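You operate a simulated robot arm through the tools that you are given. There is no shell and no other tool. Be economical: measure what you need, move in short steps, check, and stop when the job is done.

Carry out the task below with a simulated robot arm. There is one attempt and no reset: what you move stays moved.

## Task
Take the red sleeve lead and put it on the label table top.

The check looks at the end state, three seconds after you hand in, the way a careful person would. Anything else that was tipped, shoved, dropped, spilled or broken makes it a failure.

## Robot
A 7-joint arm with a two-finger parallel gripper, fixed in place. Base frame: the origin is at the foot of the arm, x ahead of it, y to its left, z up; the work surface is at about z = 800. Lengths are in mm, angles in degrees, forces in N, time in s.
With the tool pointing down near the work surface it reaches from about 240 to 680 mm from the base axis. Its first joint turns from -66.0 to 66.0 degrees. Payload 2.4 kg.
Tool frame: the origin (TCP) lies between the finger pads and is the grasp point; the fingertips stand 30 mm ahead of it; z points along the fingers, y is the line along which they close. The gripper opens to 94 mm. The fingers are 28 mm wide and 10 mm thick; the gripper's body (50 by 96 mm) begins 55 mm behind the TCP.
Orientation is told as [roll, pitch, yaw] about the base's x, y, z axes, in that order, counted from this pose: with the fingers straight down and closing along the base's y, the tool's x points along the base's -x, its y along +y and its z along -z.

## Interface
- The arm moves only by the tool step_arm. Its argument "rows" is a list of rows, each a list of 7 numbers: the finger opening in mm, from 0 to 94, then the shift along the base's x, y, z in mm, then the turn, a rotation vector about the base's x, y, z in degrees. In form: [[jaw, x, y, z, wx, wy, wz], ...]. A call has 1 to 8 rows; each row is the pose to reach, as a shift and turn from the pose commanded when the call began. Rows are played at 5 a second. More than 50 mm and 8.6 degrees between two rows, or a gripper value outside its range, and nothing of the call is played. A pose out of reach is approached as far as the arm can. The call stops where the force on the tool passes 40 N (or 10 N more than at its start, if that is more) or the arm is blocked; 0.2 s more then pass. The fingers move at their own pace (about 153 mm/s each) and stop on an object; they squeeze with about 27 N. The grip force told is the motor's: it shows also when the fingers shut on nothing. Time passes only in rows, and 0.2 s behind the last, so rows that repeat a pose let the fingers close. The reply holds the time, the measured pose of the TCP, the force on the tool along the base axes, the opening and the grip force, in the units named above and with some noise.
- Cameras (640 x 400 px; columns grow to the right, rows downward): "scene" is fixed at [16.5, 469.4, 1449]; the picture's right is [-0.84, -0.55, 0.00], its down [-0.38, 0.59, -0.71] and it looks along [0.39, -0.60, -0.70] (base axes); focal length 320 px, centre (320, 200). "wrist" rides on the gripper at [-37, 0, -58] in the tool frame; the picture's right is [0.00, -1.00, 0.00], its down [0.97, 0.00, -0.24] and it looks along [0.24, 0.00, 0.97] (tool axes); focal length 218 px, centre (320, 200).
- snapshot(camera): a new picture of that camera. It takes no simulated time.
- probe_pixels(camera, pixels): for up to 12 pixels [column, row] of the newest picture of that camera ("zoom" is the newest enlarged one), the place [x, y, z] in the base frame of the surface seen there, good to about 3 mm, but the place of the scene camera against the robot may be out by one fixed shift of up to 25 mm in any direction. It takes no simulated time.
- enlarge(camera, box): a new picture of the part [left, top, right, bottom] of that camera's present view, enlarged. It takes no simulated time.
- sign_off(): hands the job in; it is judged then, once.

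Work in short steps. Measure before you move; look again where a grasp or a placing could have gone wrong, and mend it. You have 60 turns and 30 pictures in all, those below and enlarged ones among them. Open the gripper and draw the arm clear of the work before you hand the job in, unless the task says otherwise; then end with one line.

The tools are called after "Call:" as name(argument=value, ...) on one line, values as JSON. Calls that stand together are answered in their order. step_arm: Moves the arm, as the interface text tells. Its arguments: {"type":"object","properties":{"rows":{"type":"array","items":{"type":"array","items":{"type":"number"}}}},"required":["rows"]} The other tools are called the same way: snapshot (camera) takes a picture; probe_pixels (camera, pixels) gives the place of the surface under pixels of a picture; enlarge (camera, box) takes an enlarged picture of a part of a camera's view; sign_off () hands the job in.

At the start:

```text
t: 0.0
position: [337.9, 114.7, 1117.5]
ee_rot: [0.0, 0.0, 0.0]
ft_force: [0.2, 0.6, -0.6]
width: 93.9
grip_force: 0.1
```

scene: 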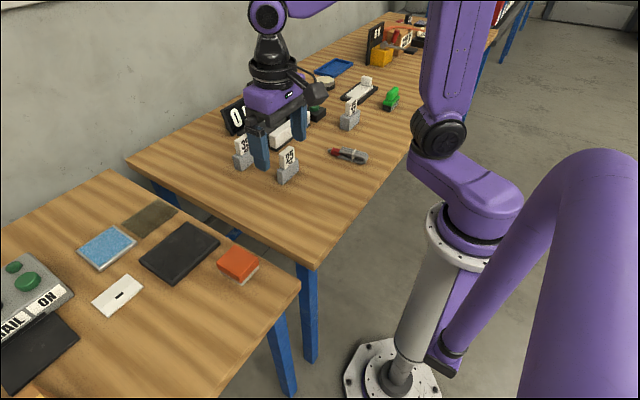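
wrist: 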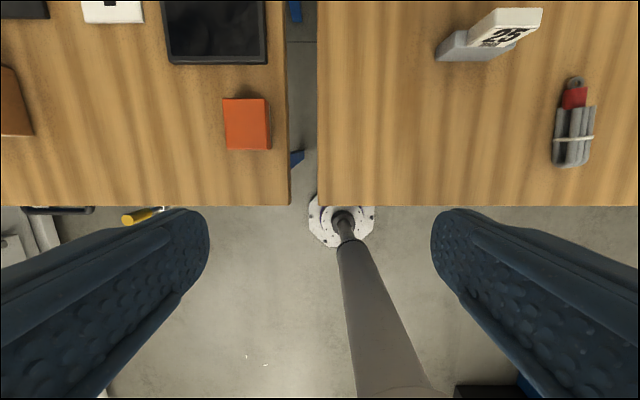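

The scene shows a grey bundle with a red sleeve near (350,155) and several numbered stands. I enlarge to identify the lead and the label table.

Call:
enlarge(camera="scene", box=[210, 50, 430, 200])

Call:
enlarge(camera="scene", box=[0, 170, 320, 398])

Call:
enlarge(camera="scene", box=[310, 0, 550, 130])

```text
2.67 times, centred on (320, 125) of scene
```

zoom: 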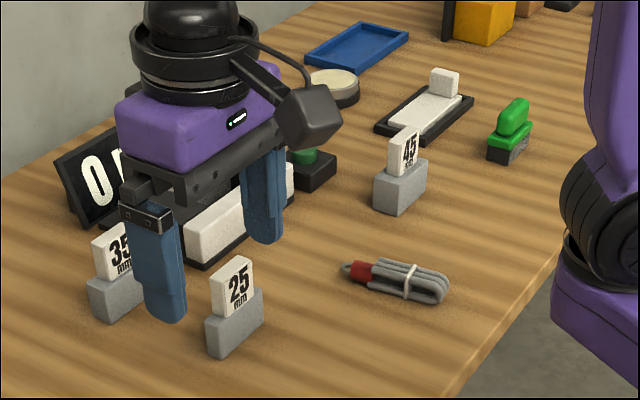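

```text
1.75 times, centred on (160, 284) of scene
```

zoom: 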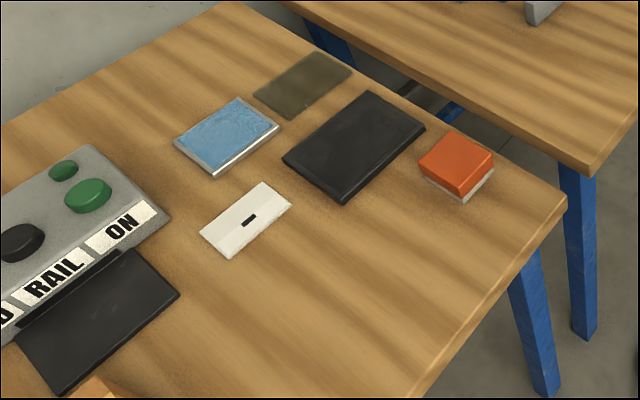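

```text
2.67 times, centred on (430, 65) of scene
```

zoom: 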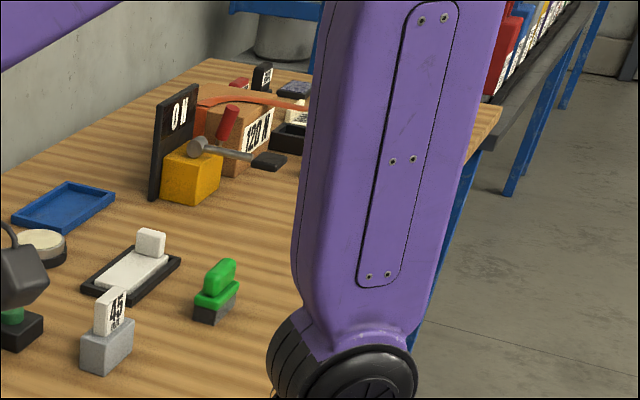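

I need a better view of both tables to tell which one is the label table. I probe first and pull the arm back and left to look.

Call:
step_arm(rows=[[94, 0, 40, 0, 0, 0, 0], [94, 0, 80, 0, 0, 0, 0], [94, 0, 120, 0, 0, 0, 0], [94, 0, 160, 0, 0, 0, 0], [94, 0, 200, 0, 0, 0, 0], [94, 20, 230, 0, 0, 0, 0], [94, 40, 250, 0, 0, 0, 0]])

Call:
snapshot(camera="wrist")

Call:
snapshot(camera="scene")

```text
t: 1.6
position: [376.6, 367.7, 1116.6]
ee_rot: [0.0, 0.1, 0.0]
ft_force: [-0.3, 0.3, 0.0]
width: 94.2
grip_force: 0.1
```

```text
24 pictures are left
```

wrist: 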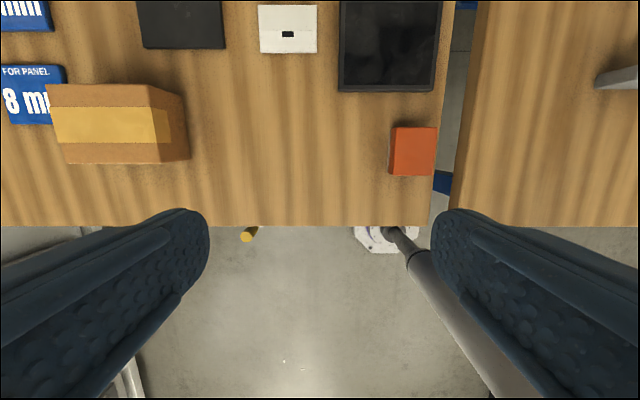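

```text
23 pictures are left
```

scene: 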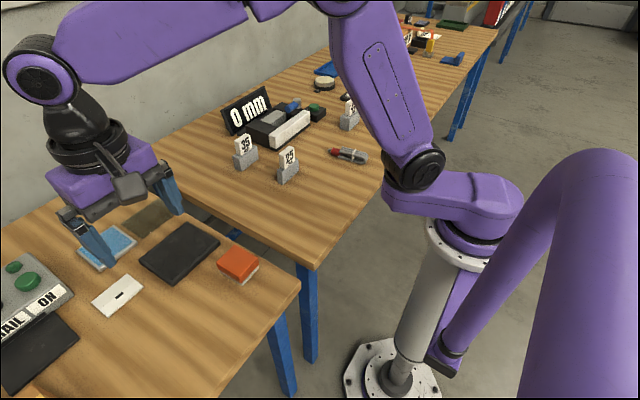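

Several placards carry text ("0 mm", "FOR PANEL 8 mm"). I enlarge the 0 mm device and the far end to look for a label table.

Call:
enlarge(camera="scene", box=[210, 70, 370, 190])

Call:
enlarge(camera="scene", box=[390, 0, 550, 90])

```text
3.33 times, centred on (290, 130) of scene
```

zoom: 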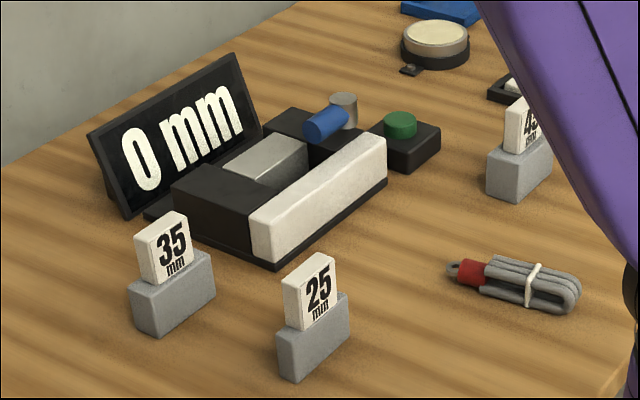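

```text
4.00 times, centred on (470, 45) of scene
```

zoom: 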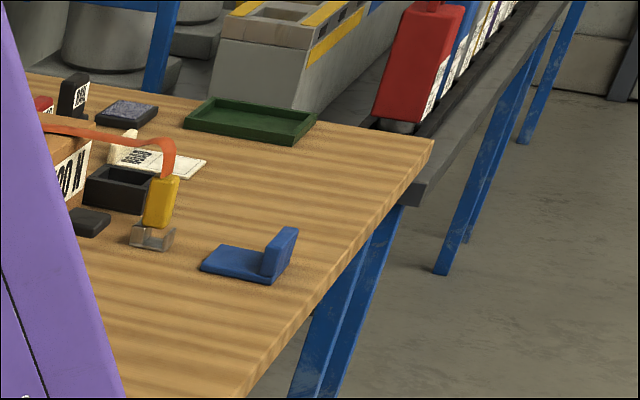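

The black tray with a white plate at scene (358,90) may be a labelling table. I swing the arm right to look straight down on that side.

Call:
step_arm(rows=[[94, 0, -48, 0, 0, 0, 0], [94, 0, -96, 0, 0, 0, 0], [94, 0, -144, 0, 0, 0, 0], [94, 0, -192, 0, 0, 0, 0], [94, 0, -240, 0, 0, 0, 0], [94, 0, -288, 0, 0, 0, 0], [94, 0, -336, 0, 0, 0, 0], [94, 0, -384, 0, 0, 0, 0]])

Call:
step_arm(rows=[[94, 0, -48, 0, 0, 0, 0], [94, 0, -96, 0, 0, 0, 0], [94, 0, -144, 0, 0, 0, 0], [94, 0, -192, 0, 0, 0, 0]])

Call:
snapshot(camera="wrist")

```text
t: 3.4
position: [375.1, -19.8, 1118.0]
ee_rot: [0.1, 0.0, 0.1]
ft_force: [0.1, -0.7, -0.3]
width: 94.4
grip_force: 0.0
```

```text
t: 4.4
position: [380.8, -208.9, 1112.9]
ee_rot: [0.0, 0.0, 0.0]
ft_force: [0.3, 0.7, 1.0]
width: 93.9
grip_force: 0.0
```

```text
20 pictures are left
```

wrist: 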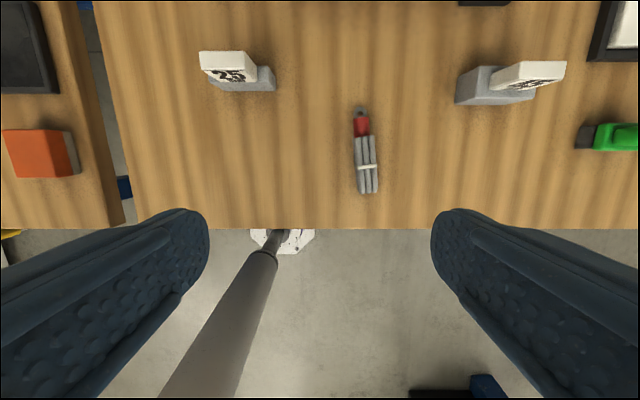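

The lead lies at wrist (363,155). I tilt the camera forward to see the far objects on this table.

Call:
step_arm(rows=[[94, 0, -20, 10, 0, -8, 0], [94, 0, -40, 20, 0, -16, 0], [94, 0, -60, 30, 0, -24, 0], [94, 0, -80, 40, 0, -32, 0], [94, 0, -100, 50, 0, -38, 0]])

Call:
snapshot(camera="wrist")

Call:
snapshot(camera="scene")

```text
t: 5.6
position: [376.3, -307.6, 1165.1]
ee_rot: [-0.1, -38.1, 0.1]
ft_force: [-1.1, -0.7, 0.2]
width: 94.0
grip_force: 0.1
```

```text
19 pictures are left
```

wrist: 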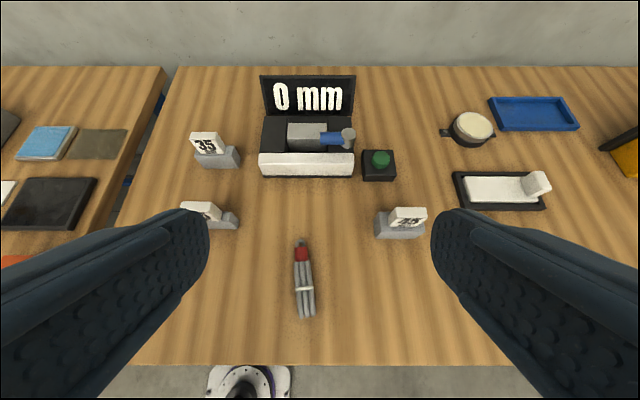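

```text
18 pictures are left
```

scene: 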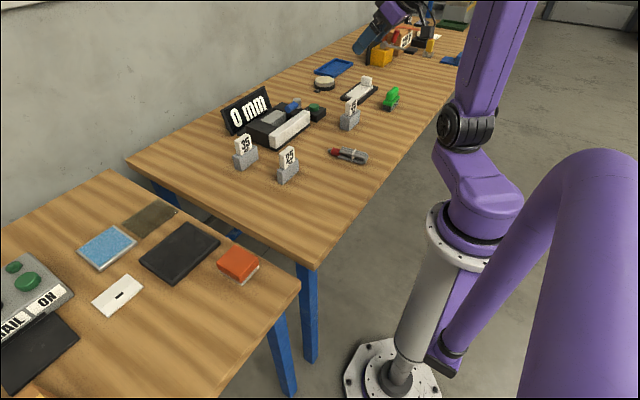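

A caliper-like "0 mm" station and a black-framed white plate at (500,190) are visible. I enlarge the right half and the left half to identify them.

Call:
enlarge(camera="wrist", box=[420, 60, 640, 220])

Call:
step_arm(rows=[[94, 0, -20, 0, 0, 0, -8], [94, 0, -40, 0, 0, 0, -16], [94, 0, -60, 0, 0, 0, -24], [94, 0, -80, 0, 0, 0, -32], [94, 0, -90, 0, 0, 0, -38]])

Call:
snapshot(camera="wrist")

```text
2.50 times, centred on (530, 140) of wrist
```

zoom: 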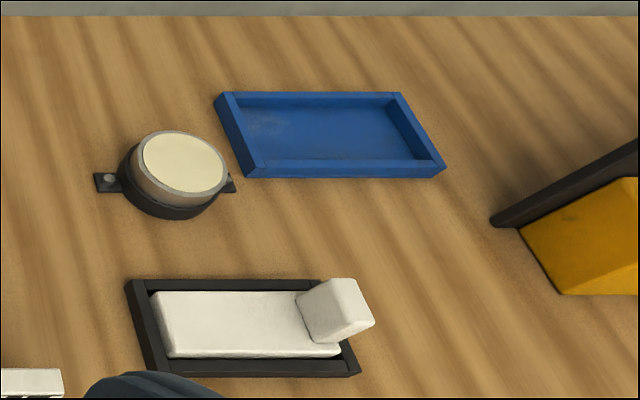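

```text
t: 6.8
position: [378.5, -401.8, 1166.7]
ee_rot: [0.1, -37.9, -38.1]
ft_force: [-0.4, -0.3, 0.3]
width: 94.1
grip_force: 0.0
```

```text
16 pictures are left
```

wrist: 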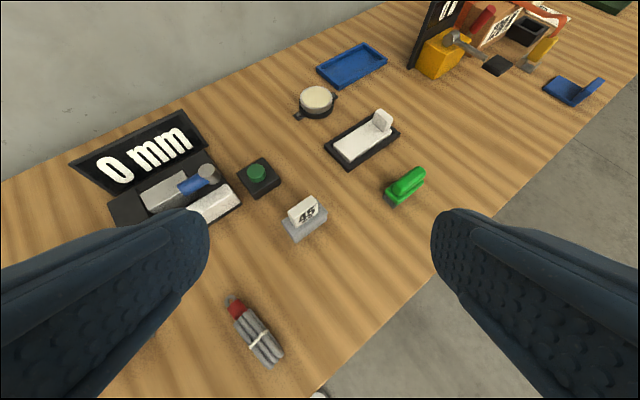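

Nothing on this side is clearly a label table. I go back left and look at the far part of the left table, where "FOR PANEL 8 mm" signs stood.

Call:
step_arm(rows=[[94, 0, 48, 0, 0, 0, 8], [94, 0, 96, 0, 0, 0, 16], [94, 0, 144, 0, 0, 0, 24], [94, 0, 192, 0, 0, 0, 32], [94, 0, 240, 0, 0, 0, 38], [94, 0, 288, 0, 0, 0, 38], [94, 0, 336, 0, 0, 0, 38], [94, 0, 384, 0, 0, 0, 38]])

Call:
step_arm(rows=[[94, 0, 48, 0, 0, 0, 8], [94, 0, 96, 0, 0, 0, 16], [94, 0, 144, 0, 0, 0, 24], [94, 0, 192, 0, 0, 0, 30], [94, 0, 240, 0, 0, 0, 30], [94, 0, 288, 0, 0, 0, 30], [94, 0, 336, 0, 0, 0, 30]])

Call:
snapshot(camera="wrist")

```text
t: 8.6
position: [379.5, -17.1, 1164.9]
ee_rot: [0.0, -38.0, 0.0]
ft_force: [0.5, 0.3, -0.3]
width: 94.3
grip_force: 0.1
```

```text
t: 10.2
position: [376.3, 321.2, 1165.7]
ee_rot: [0.0, -38.0, 29.9]
ft_force: [-0.5, 0.1, 0.7]
width: 93.9
grip_force: 0.0
```

```text
15 pictures are left
```

wrist: 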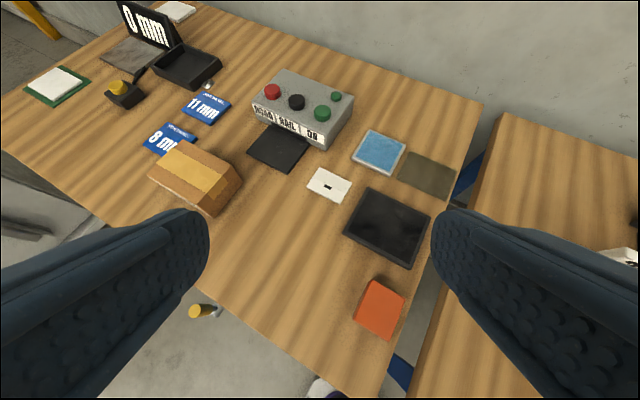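

Call:
enlarge(camera="wrist", box=[20, 0, 360, 215])

```text
1.86 times, centred on (190, 108) of wrist
```

zoom: 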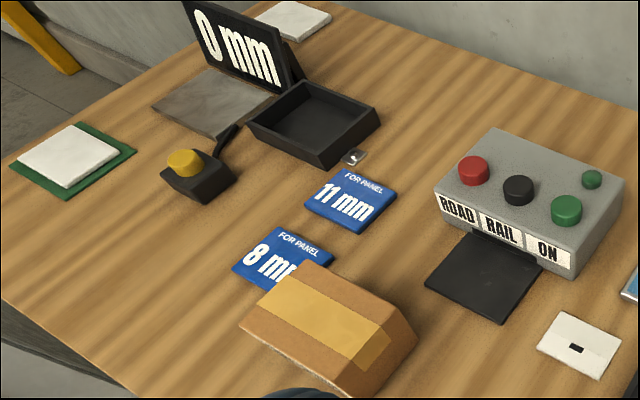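

The left table carries the ROAD/RAIL label machine, white label and moistening pad, so I take it as the label table; the right one is the cable measuring table. I measure free wood around wrist (290,250) and its neighbours.

Call:
probe_pixels(camera="wrist", pixels=[[290, 250], [310, 240], [260, 240], [330, 185], [345, 235], [365, 290], [400, 340], [240, 190], [215, 215], [220, 285], [300, 300], [380, 310]])

Call:
probe_pixels(camera="scene", pixels=[[335, 153], [350, 156], [364, 158], [349, 153], [285, 175], [349, 125], [391, 98]])

```text
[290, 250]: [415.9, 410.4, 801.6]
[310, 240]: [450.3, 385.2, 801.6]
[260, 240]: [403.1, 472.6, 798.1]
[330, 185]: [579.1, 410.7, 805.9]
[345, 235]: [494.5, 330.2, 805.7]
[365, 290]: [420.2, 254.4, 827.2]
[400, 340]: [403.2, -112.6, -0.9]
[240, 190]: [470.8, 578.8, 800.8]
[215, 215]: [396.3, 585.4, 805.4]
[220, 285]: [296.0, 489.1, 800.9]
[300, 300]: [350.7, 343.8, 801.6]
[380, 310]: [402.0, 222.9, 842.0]
```

```text
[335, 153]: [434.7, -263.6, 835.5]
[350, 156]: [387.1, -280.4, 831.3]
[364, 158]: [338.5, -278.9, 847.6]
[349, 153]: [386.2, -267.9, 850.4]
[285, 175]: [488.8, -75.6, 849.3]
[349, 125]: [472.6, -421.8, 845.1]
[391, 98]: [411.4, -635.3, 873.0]
```

Free wood at about (395, 385) on the left table. Now back to the lead, levelling the tool on the way.

Call:
step_arm(rows=[[94, 0, -48, 0, 0, 0, -8], [94, 0, -96, 0, 0, 0, -16], [94, 0, -144, 0, 0, 0, -24], [94, 0, -192, 0, 0, 0, -30], [94, 0, -240, 0, 0, 0, -30], [94, 0, -288, 0, 0, 0, -30], [94, 0, -336, 0, 0, 0, -30], [94, 0, -384, 0, 0, 0, -30]])

Call:
step_arm(rows=[[94, 0, -48, 0, 0, 8, 0], [94, 0, -96, 0, 0, 16, 0], [94, 0, -144, -20, 0, 24, 0], [94, 0, -192, -60, 0, 32, 0], [94, -20, -200, -100, 0, 38, 0], [94, -40, -205, -140, 0, 38, 0]])

Call:
snapshot(camera="wrist")

```text
t: 12.0
position: [377.9, -67.5, 1162.6]
ee_rot: [0.0, -38.1, 0.1]
ft_force: [-1.0, 0.2, -0.3]
width: 94.1
grip_force: 0.1
```

```text
refused: row 3 steps farther than a row can; nothing moved
```

```text
13 pictures are left
```

wrist: 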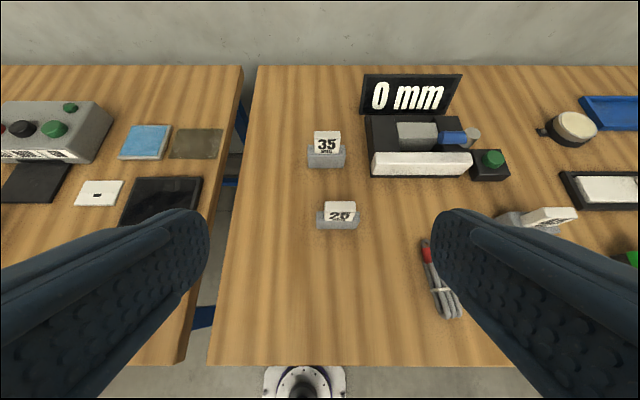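

The last call was refused for too-large steps; I resend it with shorter ones.

Call:
step_arm(rows=[[94, 0, -40, 0, 0, 8, 0], [94, 0, -80, 0, 0, 16, 0], [94, 0, -120, -20, 0, 24, 0], [94, -10, -150, -50, 0, 32, 0], [94, -20, -175, -90, 0, 38, 0], [94, -30, -190, -130, 0, 38, 0], [94, -40, -200, -160, 0, 38, 0]])

Call:
snapshot(camera="wrist")

```text
t: 13.6
position: [337.9, -265.5, 1002.4]
ee_rot: [0.0, 0.0, 0.0]
ft_force: [-0.5, -0.1, -0.5]
width: 93.9
grip_force: 0.0
```

```text
12 pictures are left
```

wrist: 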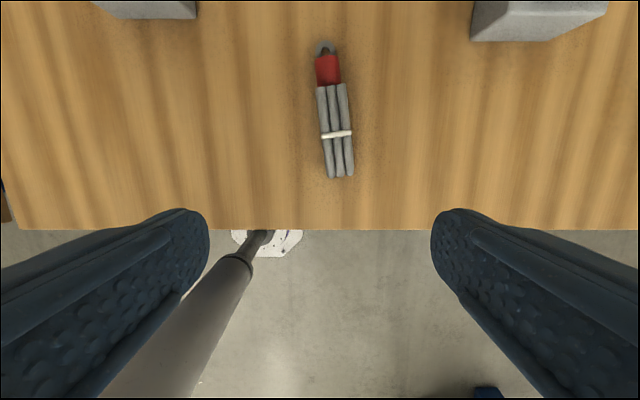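

The lead runs from (324,45) to (342,178), tie at (337,134). I measure it in the wrist view.

Call:
probe_pixels(camera="wrist", pixels=[[328, 70], [324, 134], [337, 133], [350, 133], [332, 90], [338, 112], [341, 155], [342, 176], [300, 134], [375, 134], [324, 42], [320, 190]])

```text
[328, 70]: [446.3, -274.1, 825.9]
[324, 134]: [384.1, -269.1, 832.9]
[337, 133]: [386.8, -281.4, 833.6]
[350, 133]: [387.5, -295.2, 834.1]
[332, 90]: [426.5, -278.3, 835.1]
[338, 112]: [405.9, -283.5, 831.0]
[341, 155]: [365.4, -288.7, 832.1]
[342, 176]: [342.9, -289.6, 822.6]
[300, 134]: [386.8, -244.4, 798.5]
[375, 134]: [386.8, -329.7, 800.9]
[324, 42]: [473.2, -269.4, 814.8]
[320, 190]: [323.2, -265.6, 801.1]
```

Lead axis is turned about +8°, centre near (392,-282), top at z≈833. I align above and descend with fingers open.

Call:
step_arm(rows=[[94, 27, -9, -20, 0, 0, 4], [94, 54, -17, -50, 0, 0, 8], [94, 54, -17, -85, 0, 0, 8], [94, 54, -17, -115, 0, 0, 8]])

Call:
snapshot(camera="wrist")

```text
t: 14.6
position: [393.6, -282.8, 889.5]
ee_rot: [0.0, 0.0, 8.0]
ft_force: [-0.8, 0.3, 0.2]
width: 94.0
grip_force: 0.1
```

```text
11 pictures are left
```

wrist: 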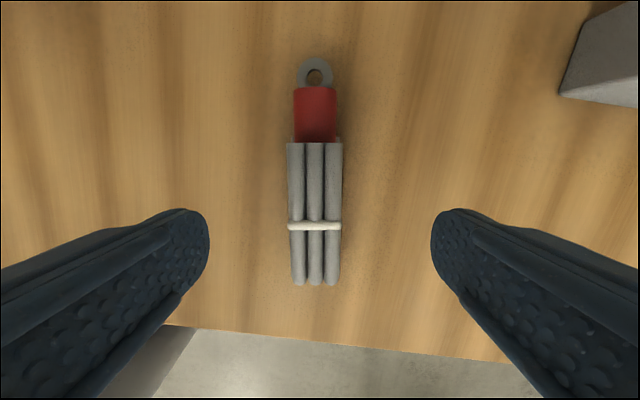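

The lead is centred and aligned between the fingers. I descend to TCP z≈834 and then close.

Call:
step_arm(rows=[[94, 0, 0, -28, 0, 0, 0], [94, 0, 0, -46, 0, 0, 0], [94, 0, 0, -55, 0, 0, 0], [94, 0, 0, -55, 0, 0, 0]])

Call:
step_arm(rows=[[50, 0, 0, 0, 0, 0, 0], [20, 0, 0, 0, 0, 0, 0], [15, 0, 0, 0, 0, 0, 0], [15, 0, 0, 0, 0, 0, 0]])

```text
t: 15.6
position: [392.7, -281.3, 837.9]
ee_rot: [0.0, 0.1, 8.0]
ft_force: [0.6, 0.5, 0.0]
width: 93.7
grip_force: 0.1
```

```text
t: 16.8
position: [393.2, -281.9, 837.7]
ee_rot: [0.0, -0.1, 8.0]
ft_force: [-2.2, 1.5, 9.0]
width: 29.4
grip_force: 26.7
stopped in row 4: the force on the tool passed its limit (the readings are from after the stop); the commanded pose is now the measured one
```

The fingers stopped at 29.4 mm with 26.7 N, matching the bundle width. I lift slowly.

Call:
step_arm(rows=[[15, 0, 0, 10, 0, 0, 0], [15, 0, 0, 30, 0, 0, 0], [15, 0, 0, 60, 0, 0, 0], [15, 0, 0, 100, 0, 0, 0], [15, 0, 0, 140, 0, 0, 0]])

Call:
snapshot(camera="wrist")

```text
t: 17.9
position: [395.0, -283.0, 979.1]
ee_rot: [-0.1, -0.1, 8.0]
ft_force: [0.7, -0.5, -1.3]
width: 29.3
grip_force: 27.0
```

```text
10 pictures are left
```

wrist: 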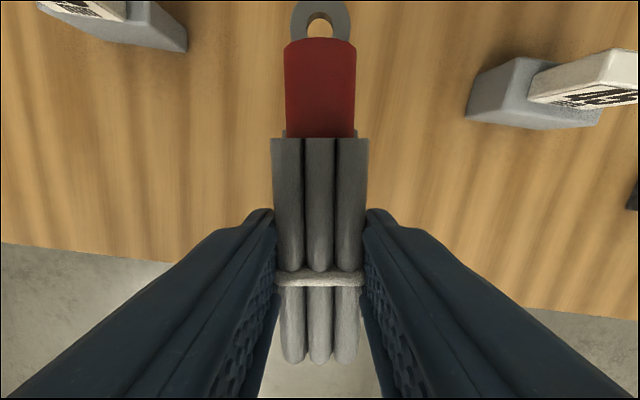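

The lead is held firmly and level. I carry it left at this height to above the free wood.

Call:
step_arm(rows=[[15, 0, 48, 0, 0, 0, 0], [15, 0, 96, 0, 0, 0, 0], [15, 0, 144, 0, 0, 0, 0], [15, 0, 192, 0, 0, 0, 0], [15, 0, 240, 0, 0, 0, 0], [15, 0, 288, 0, 0, 0, 0], [15, 0, 336, 0, 0, 0, 0], [15, 0, 384, 0, 0, 0, 0]])

Call:
step_arm(rows=[[15, 0, 48, 0, 0, 0, -4], [15, 0, 96, 0, 0, 0, -8], [15, 0, 144, 0, 0, 0, -8], [15, 0, 192, 0, 0, 0, -8], [15, 0, 240, 0, 0, 0, -8], [15, 0, 284, 0, 0, 0, -8]])

Call:
snapshot(camera="wrist")

Call:
snapshot(camera="scene")

```text
t: 19.8
position: [393.9, 101.4, 980.1]
ee_rot: [-0.1, -0.3, 8.0]
ft_force: [0.3, -0.5, -0.3]
width: 29.0
grip_force: 26.5
```

```text
t: 21.1
position: [394.7, 387.2, 981.5]
ee_rot: [-0.1, 0.0, 0.1]
ft_force: [-0.3, 0.1, -0.7]
width: 29.0
grip_force: 27.1
```

```text
9 pictures are left
```

wrist: 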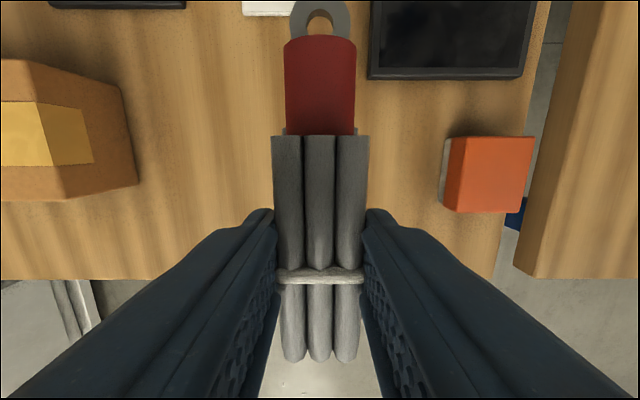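

```text
8 pictures are left
```

scene: 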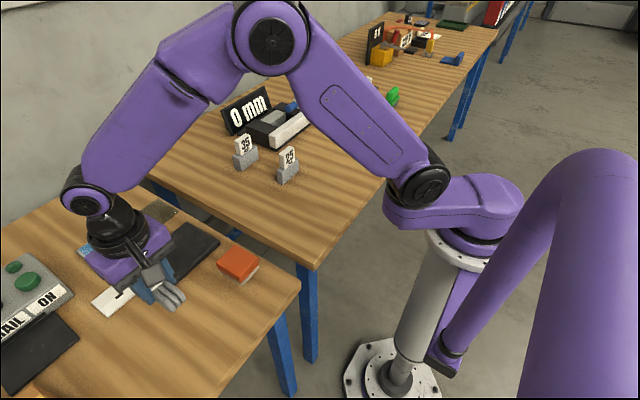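

I check clearances: black pad corner (372,78), white plate edge (268,14), table front edge (200,278), box side (135,185) and orange block (445,200).

Call:
probe_pixels(camera="wrist", pixels=[[375, 74], [268, 12], [200, 272], [132, 185], [448, 200], [230, 150], [400, 150], [310, 70]])

```text
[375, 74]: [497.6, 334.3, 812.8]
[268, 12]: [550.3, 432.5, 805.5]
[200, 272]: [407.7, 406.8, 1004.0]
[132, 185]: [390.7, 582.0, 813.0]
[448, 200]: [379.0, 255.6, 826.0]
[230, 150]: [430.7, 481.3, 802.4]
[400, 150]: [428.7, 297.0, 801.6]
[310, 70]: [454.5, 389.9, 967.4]
```

The spot is clear all around. I descend to just above the surface, then ease down.

Call:
step_arm(rows=[[15, 0, 0, -40, 0, 0, 0], [15, 0, 0, -80, 0, 0, 0], [15, 0, 0, -110, 0, 0, 0], [15, 0, 0, -128, 0, 0, 0], [15, 0, 0, -134, 0, 0, 0], [15, 0, 0, -138, 0, 0, 0]])

Call:
step_arm(rows=[[15, 0, 0, -1, 0, 0, 0], [15, 0, 0, -2, 0, 0, 0], [15, 0, 0, -3, 0, 0, 0]])

```text
t: 22.6
position: [393.9, 387.3, 840.6]
ee_rot: [-0.1, 0.0, 0.0]
ft_force: [-0.7, -0.1, 0.1]
width: 29.1
grip_force: 26.9
```

```text
t: 23.4
position: [392.1, 386.7, 838.9]
ee_rot: [-0.1, -0.2, -0.1]
ft_force: [-3.6, -1.5, 14.3]
width: 29.2
grip_force: 27.3
```

Contact (14 N upward) at z≈839: the lead rests on the table. I open and rise.

Call:
step_arm(rows=[[40, 0, 0, 0, 0, 0, 0], [60, 0, 0, 0, 0, 0, 0], [80, 0, 0, 0, 0, 0, 0], [80, 0, 0, 15, 0, 0, 0], [80, 0, 0, 50, 0, 0, 0], [80, 0, 0, 95, 0, 0, 0], [80, 0, 0, 140, 0, 0, 0], [80, 0, 0, 185, 0, 0, 0]])

Call:
step_arm(rows=[[80, -20, -30, 20, 0, 0, 0], [80, -40, -60, 40, 0, 0, 0], [80, -50, -100, 60, 0, 0, 0], [80, -50, -140, 80, 0, 0, 0], [80, -50, -180, 90, 0, 0, 0]])

Call:
snapshot(camera="scene")

Call:
snapshot(camera="wrist")

```text
t: 25.1
position: [396.4, 384.6, 1023.6]
ee_rot: [-0.2, -0.1, 0.0]
ft_force: [-0.3, 0.5, 0.4]
width: 80.2
grip_force: 0.0
```

```text
t: 26.4
position: [344.3, 205.5, 1115.3]
ee_rot: [-0.1, 0.0, -0.1]
ft_force: [0.1, -0.5, 0.6]
width: 80.1
grip_force: 0.1
```

```text
7 pictures are left
```

scene: 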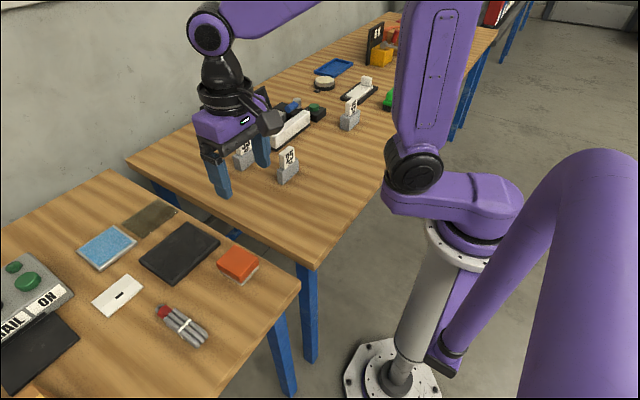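

```text
6 pictures are left
```

wrist: 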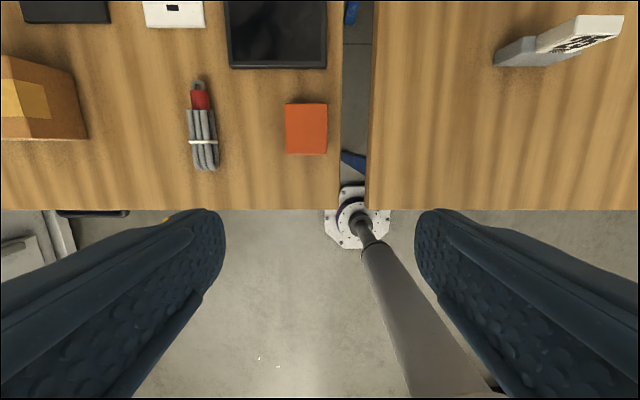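

The lead rests flat on bare wood of the left table at scene (182,325). Nothing else has moved and the arm is clear, so I hand in.

Call:
sign_off()

```text
The job is handed in.
```

The red sleeve lead now lies flat on the left table, the one with the ROAD/RAIL label machine. No sign names a "label table", so choosing that one was my inference; nothing else was disturbed.
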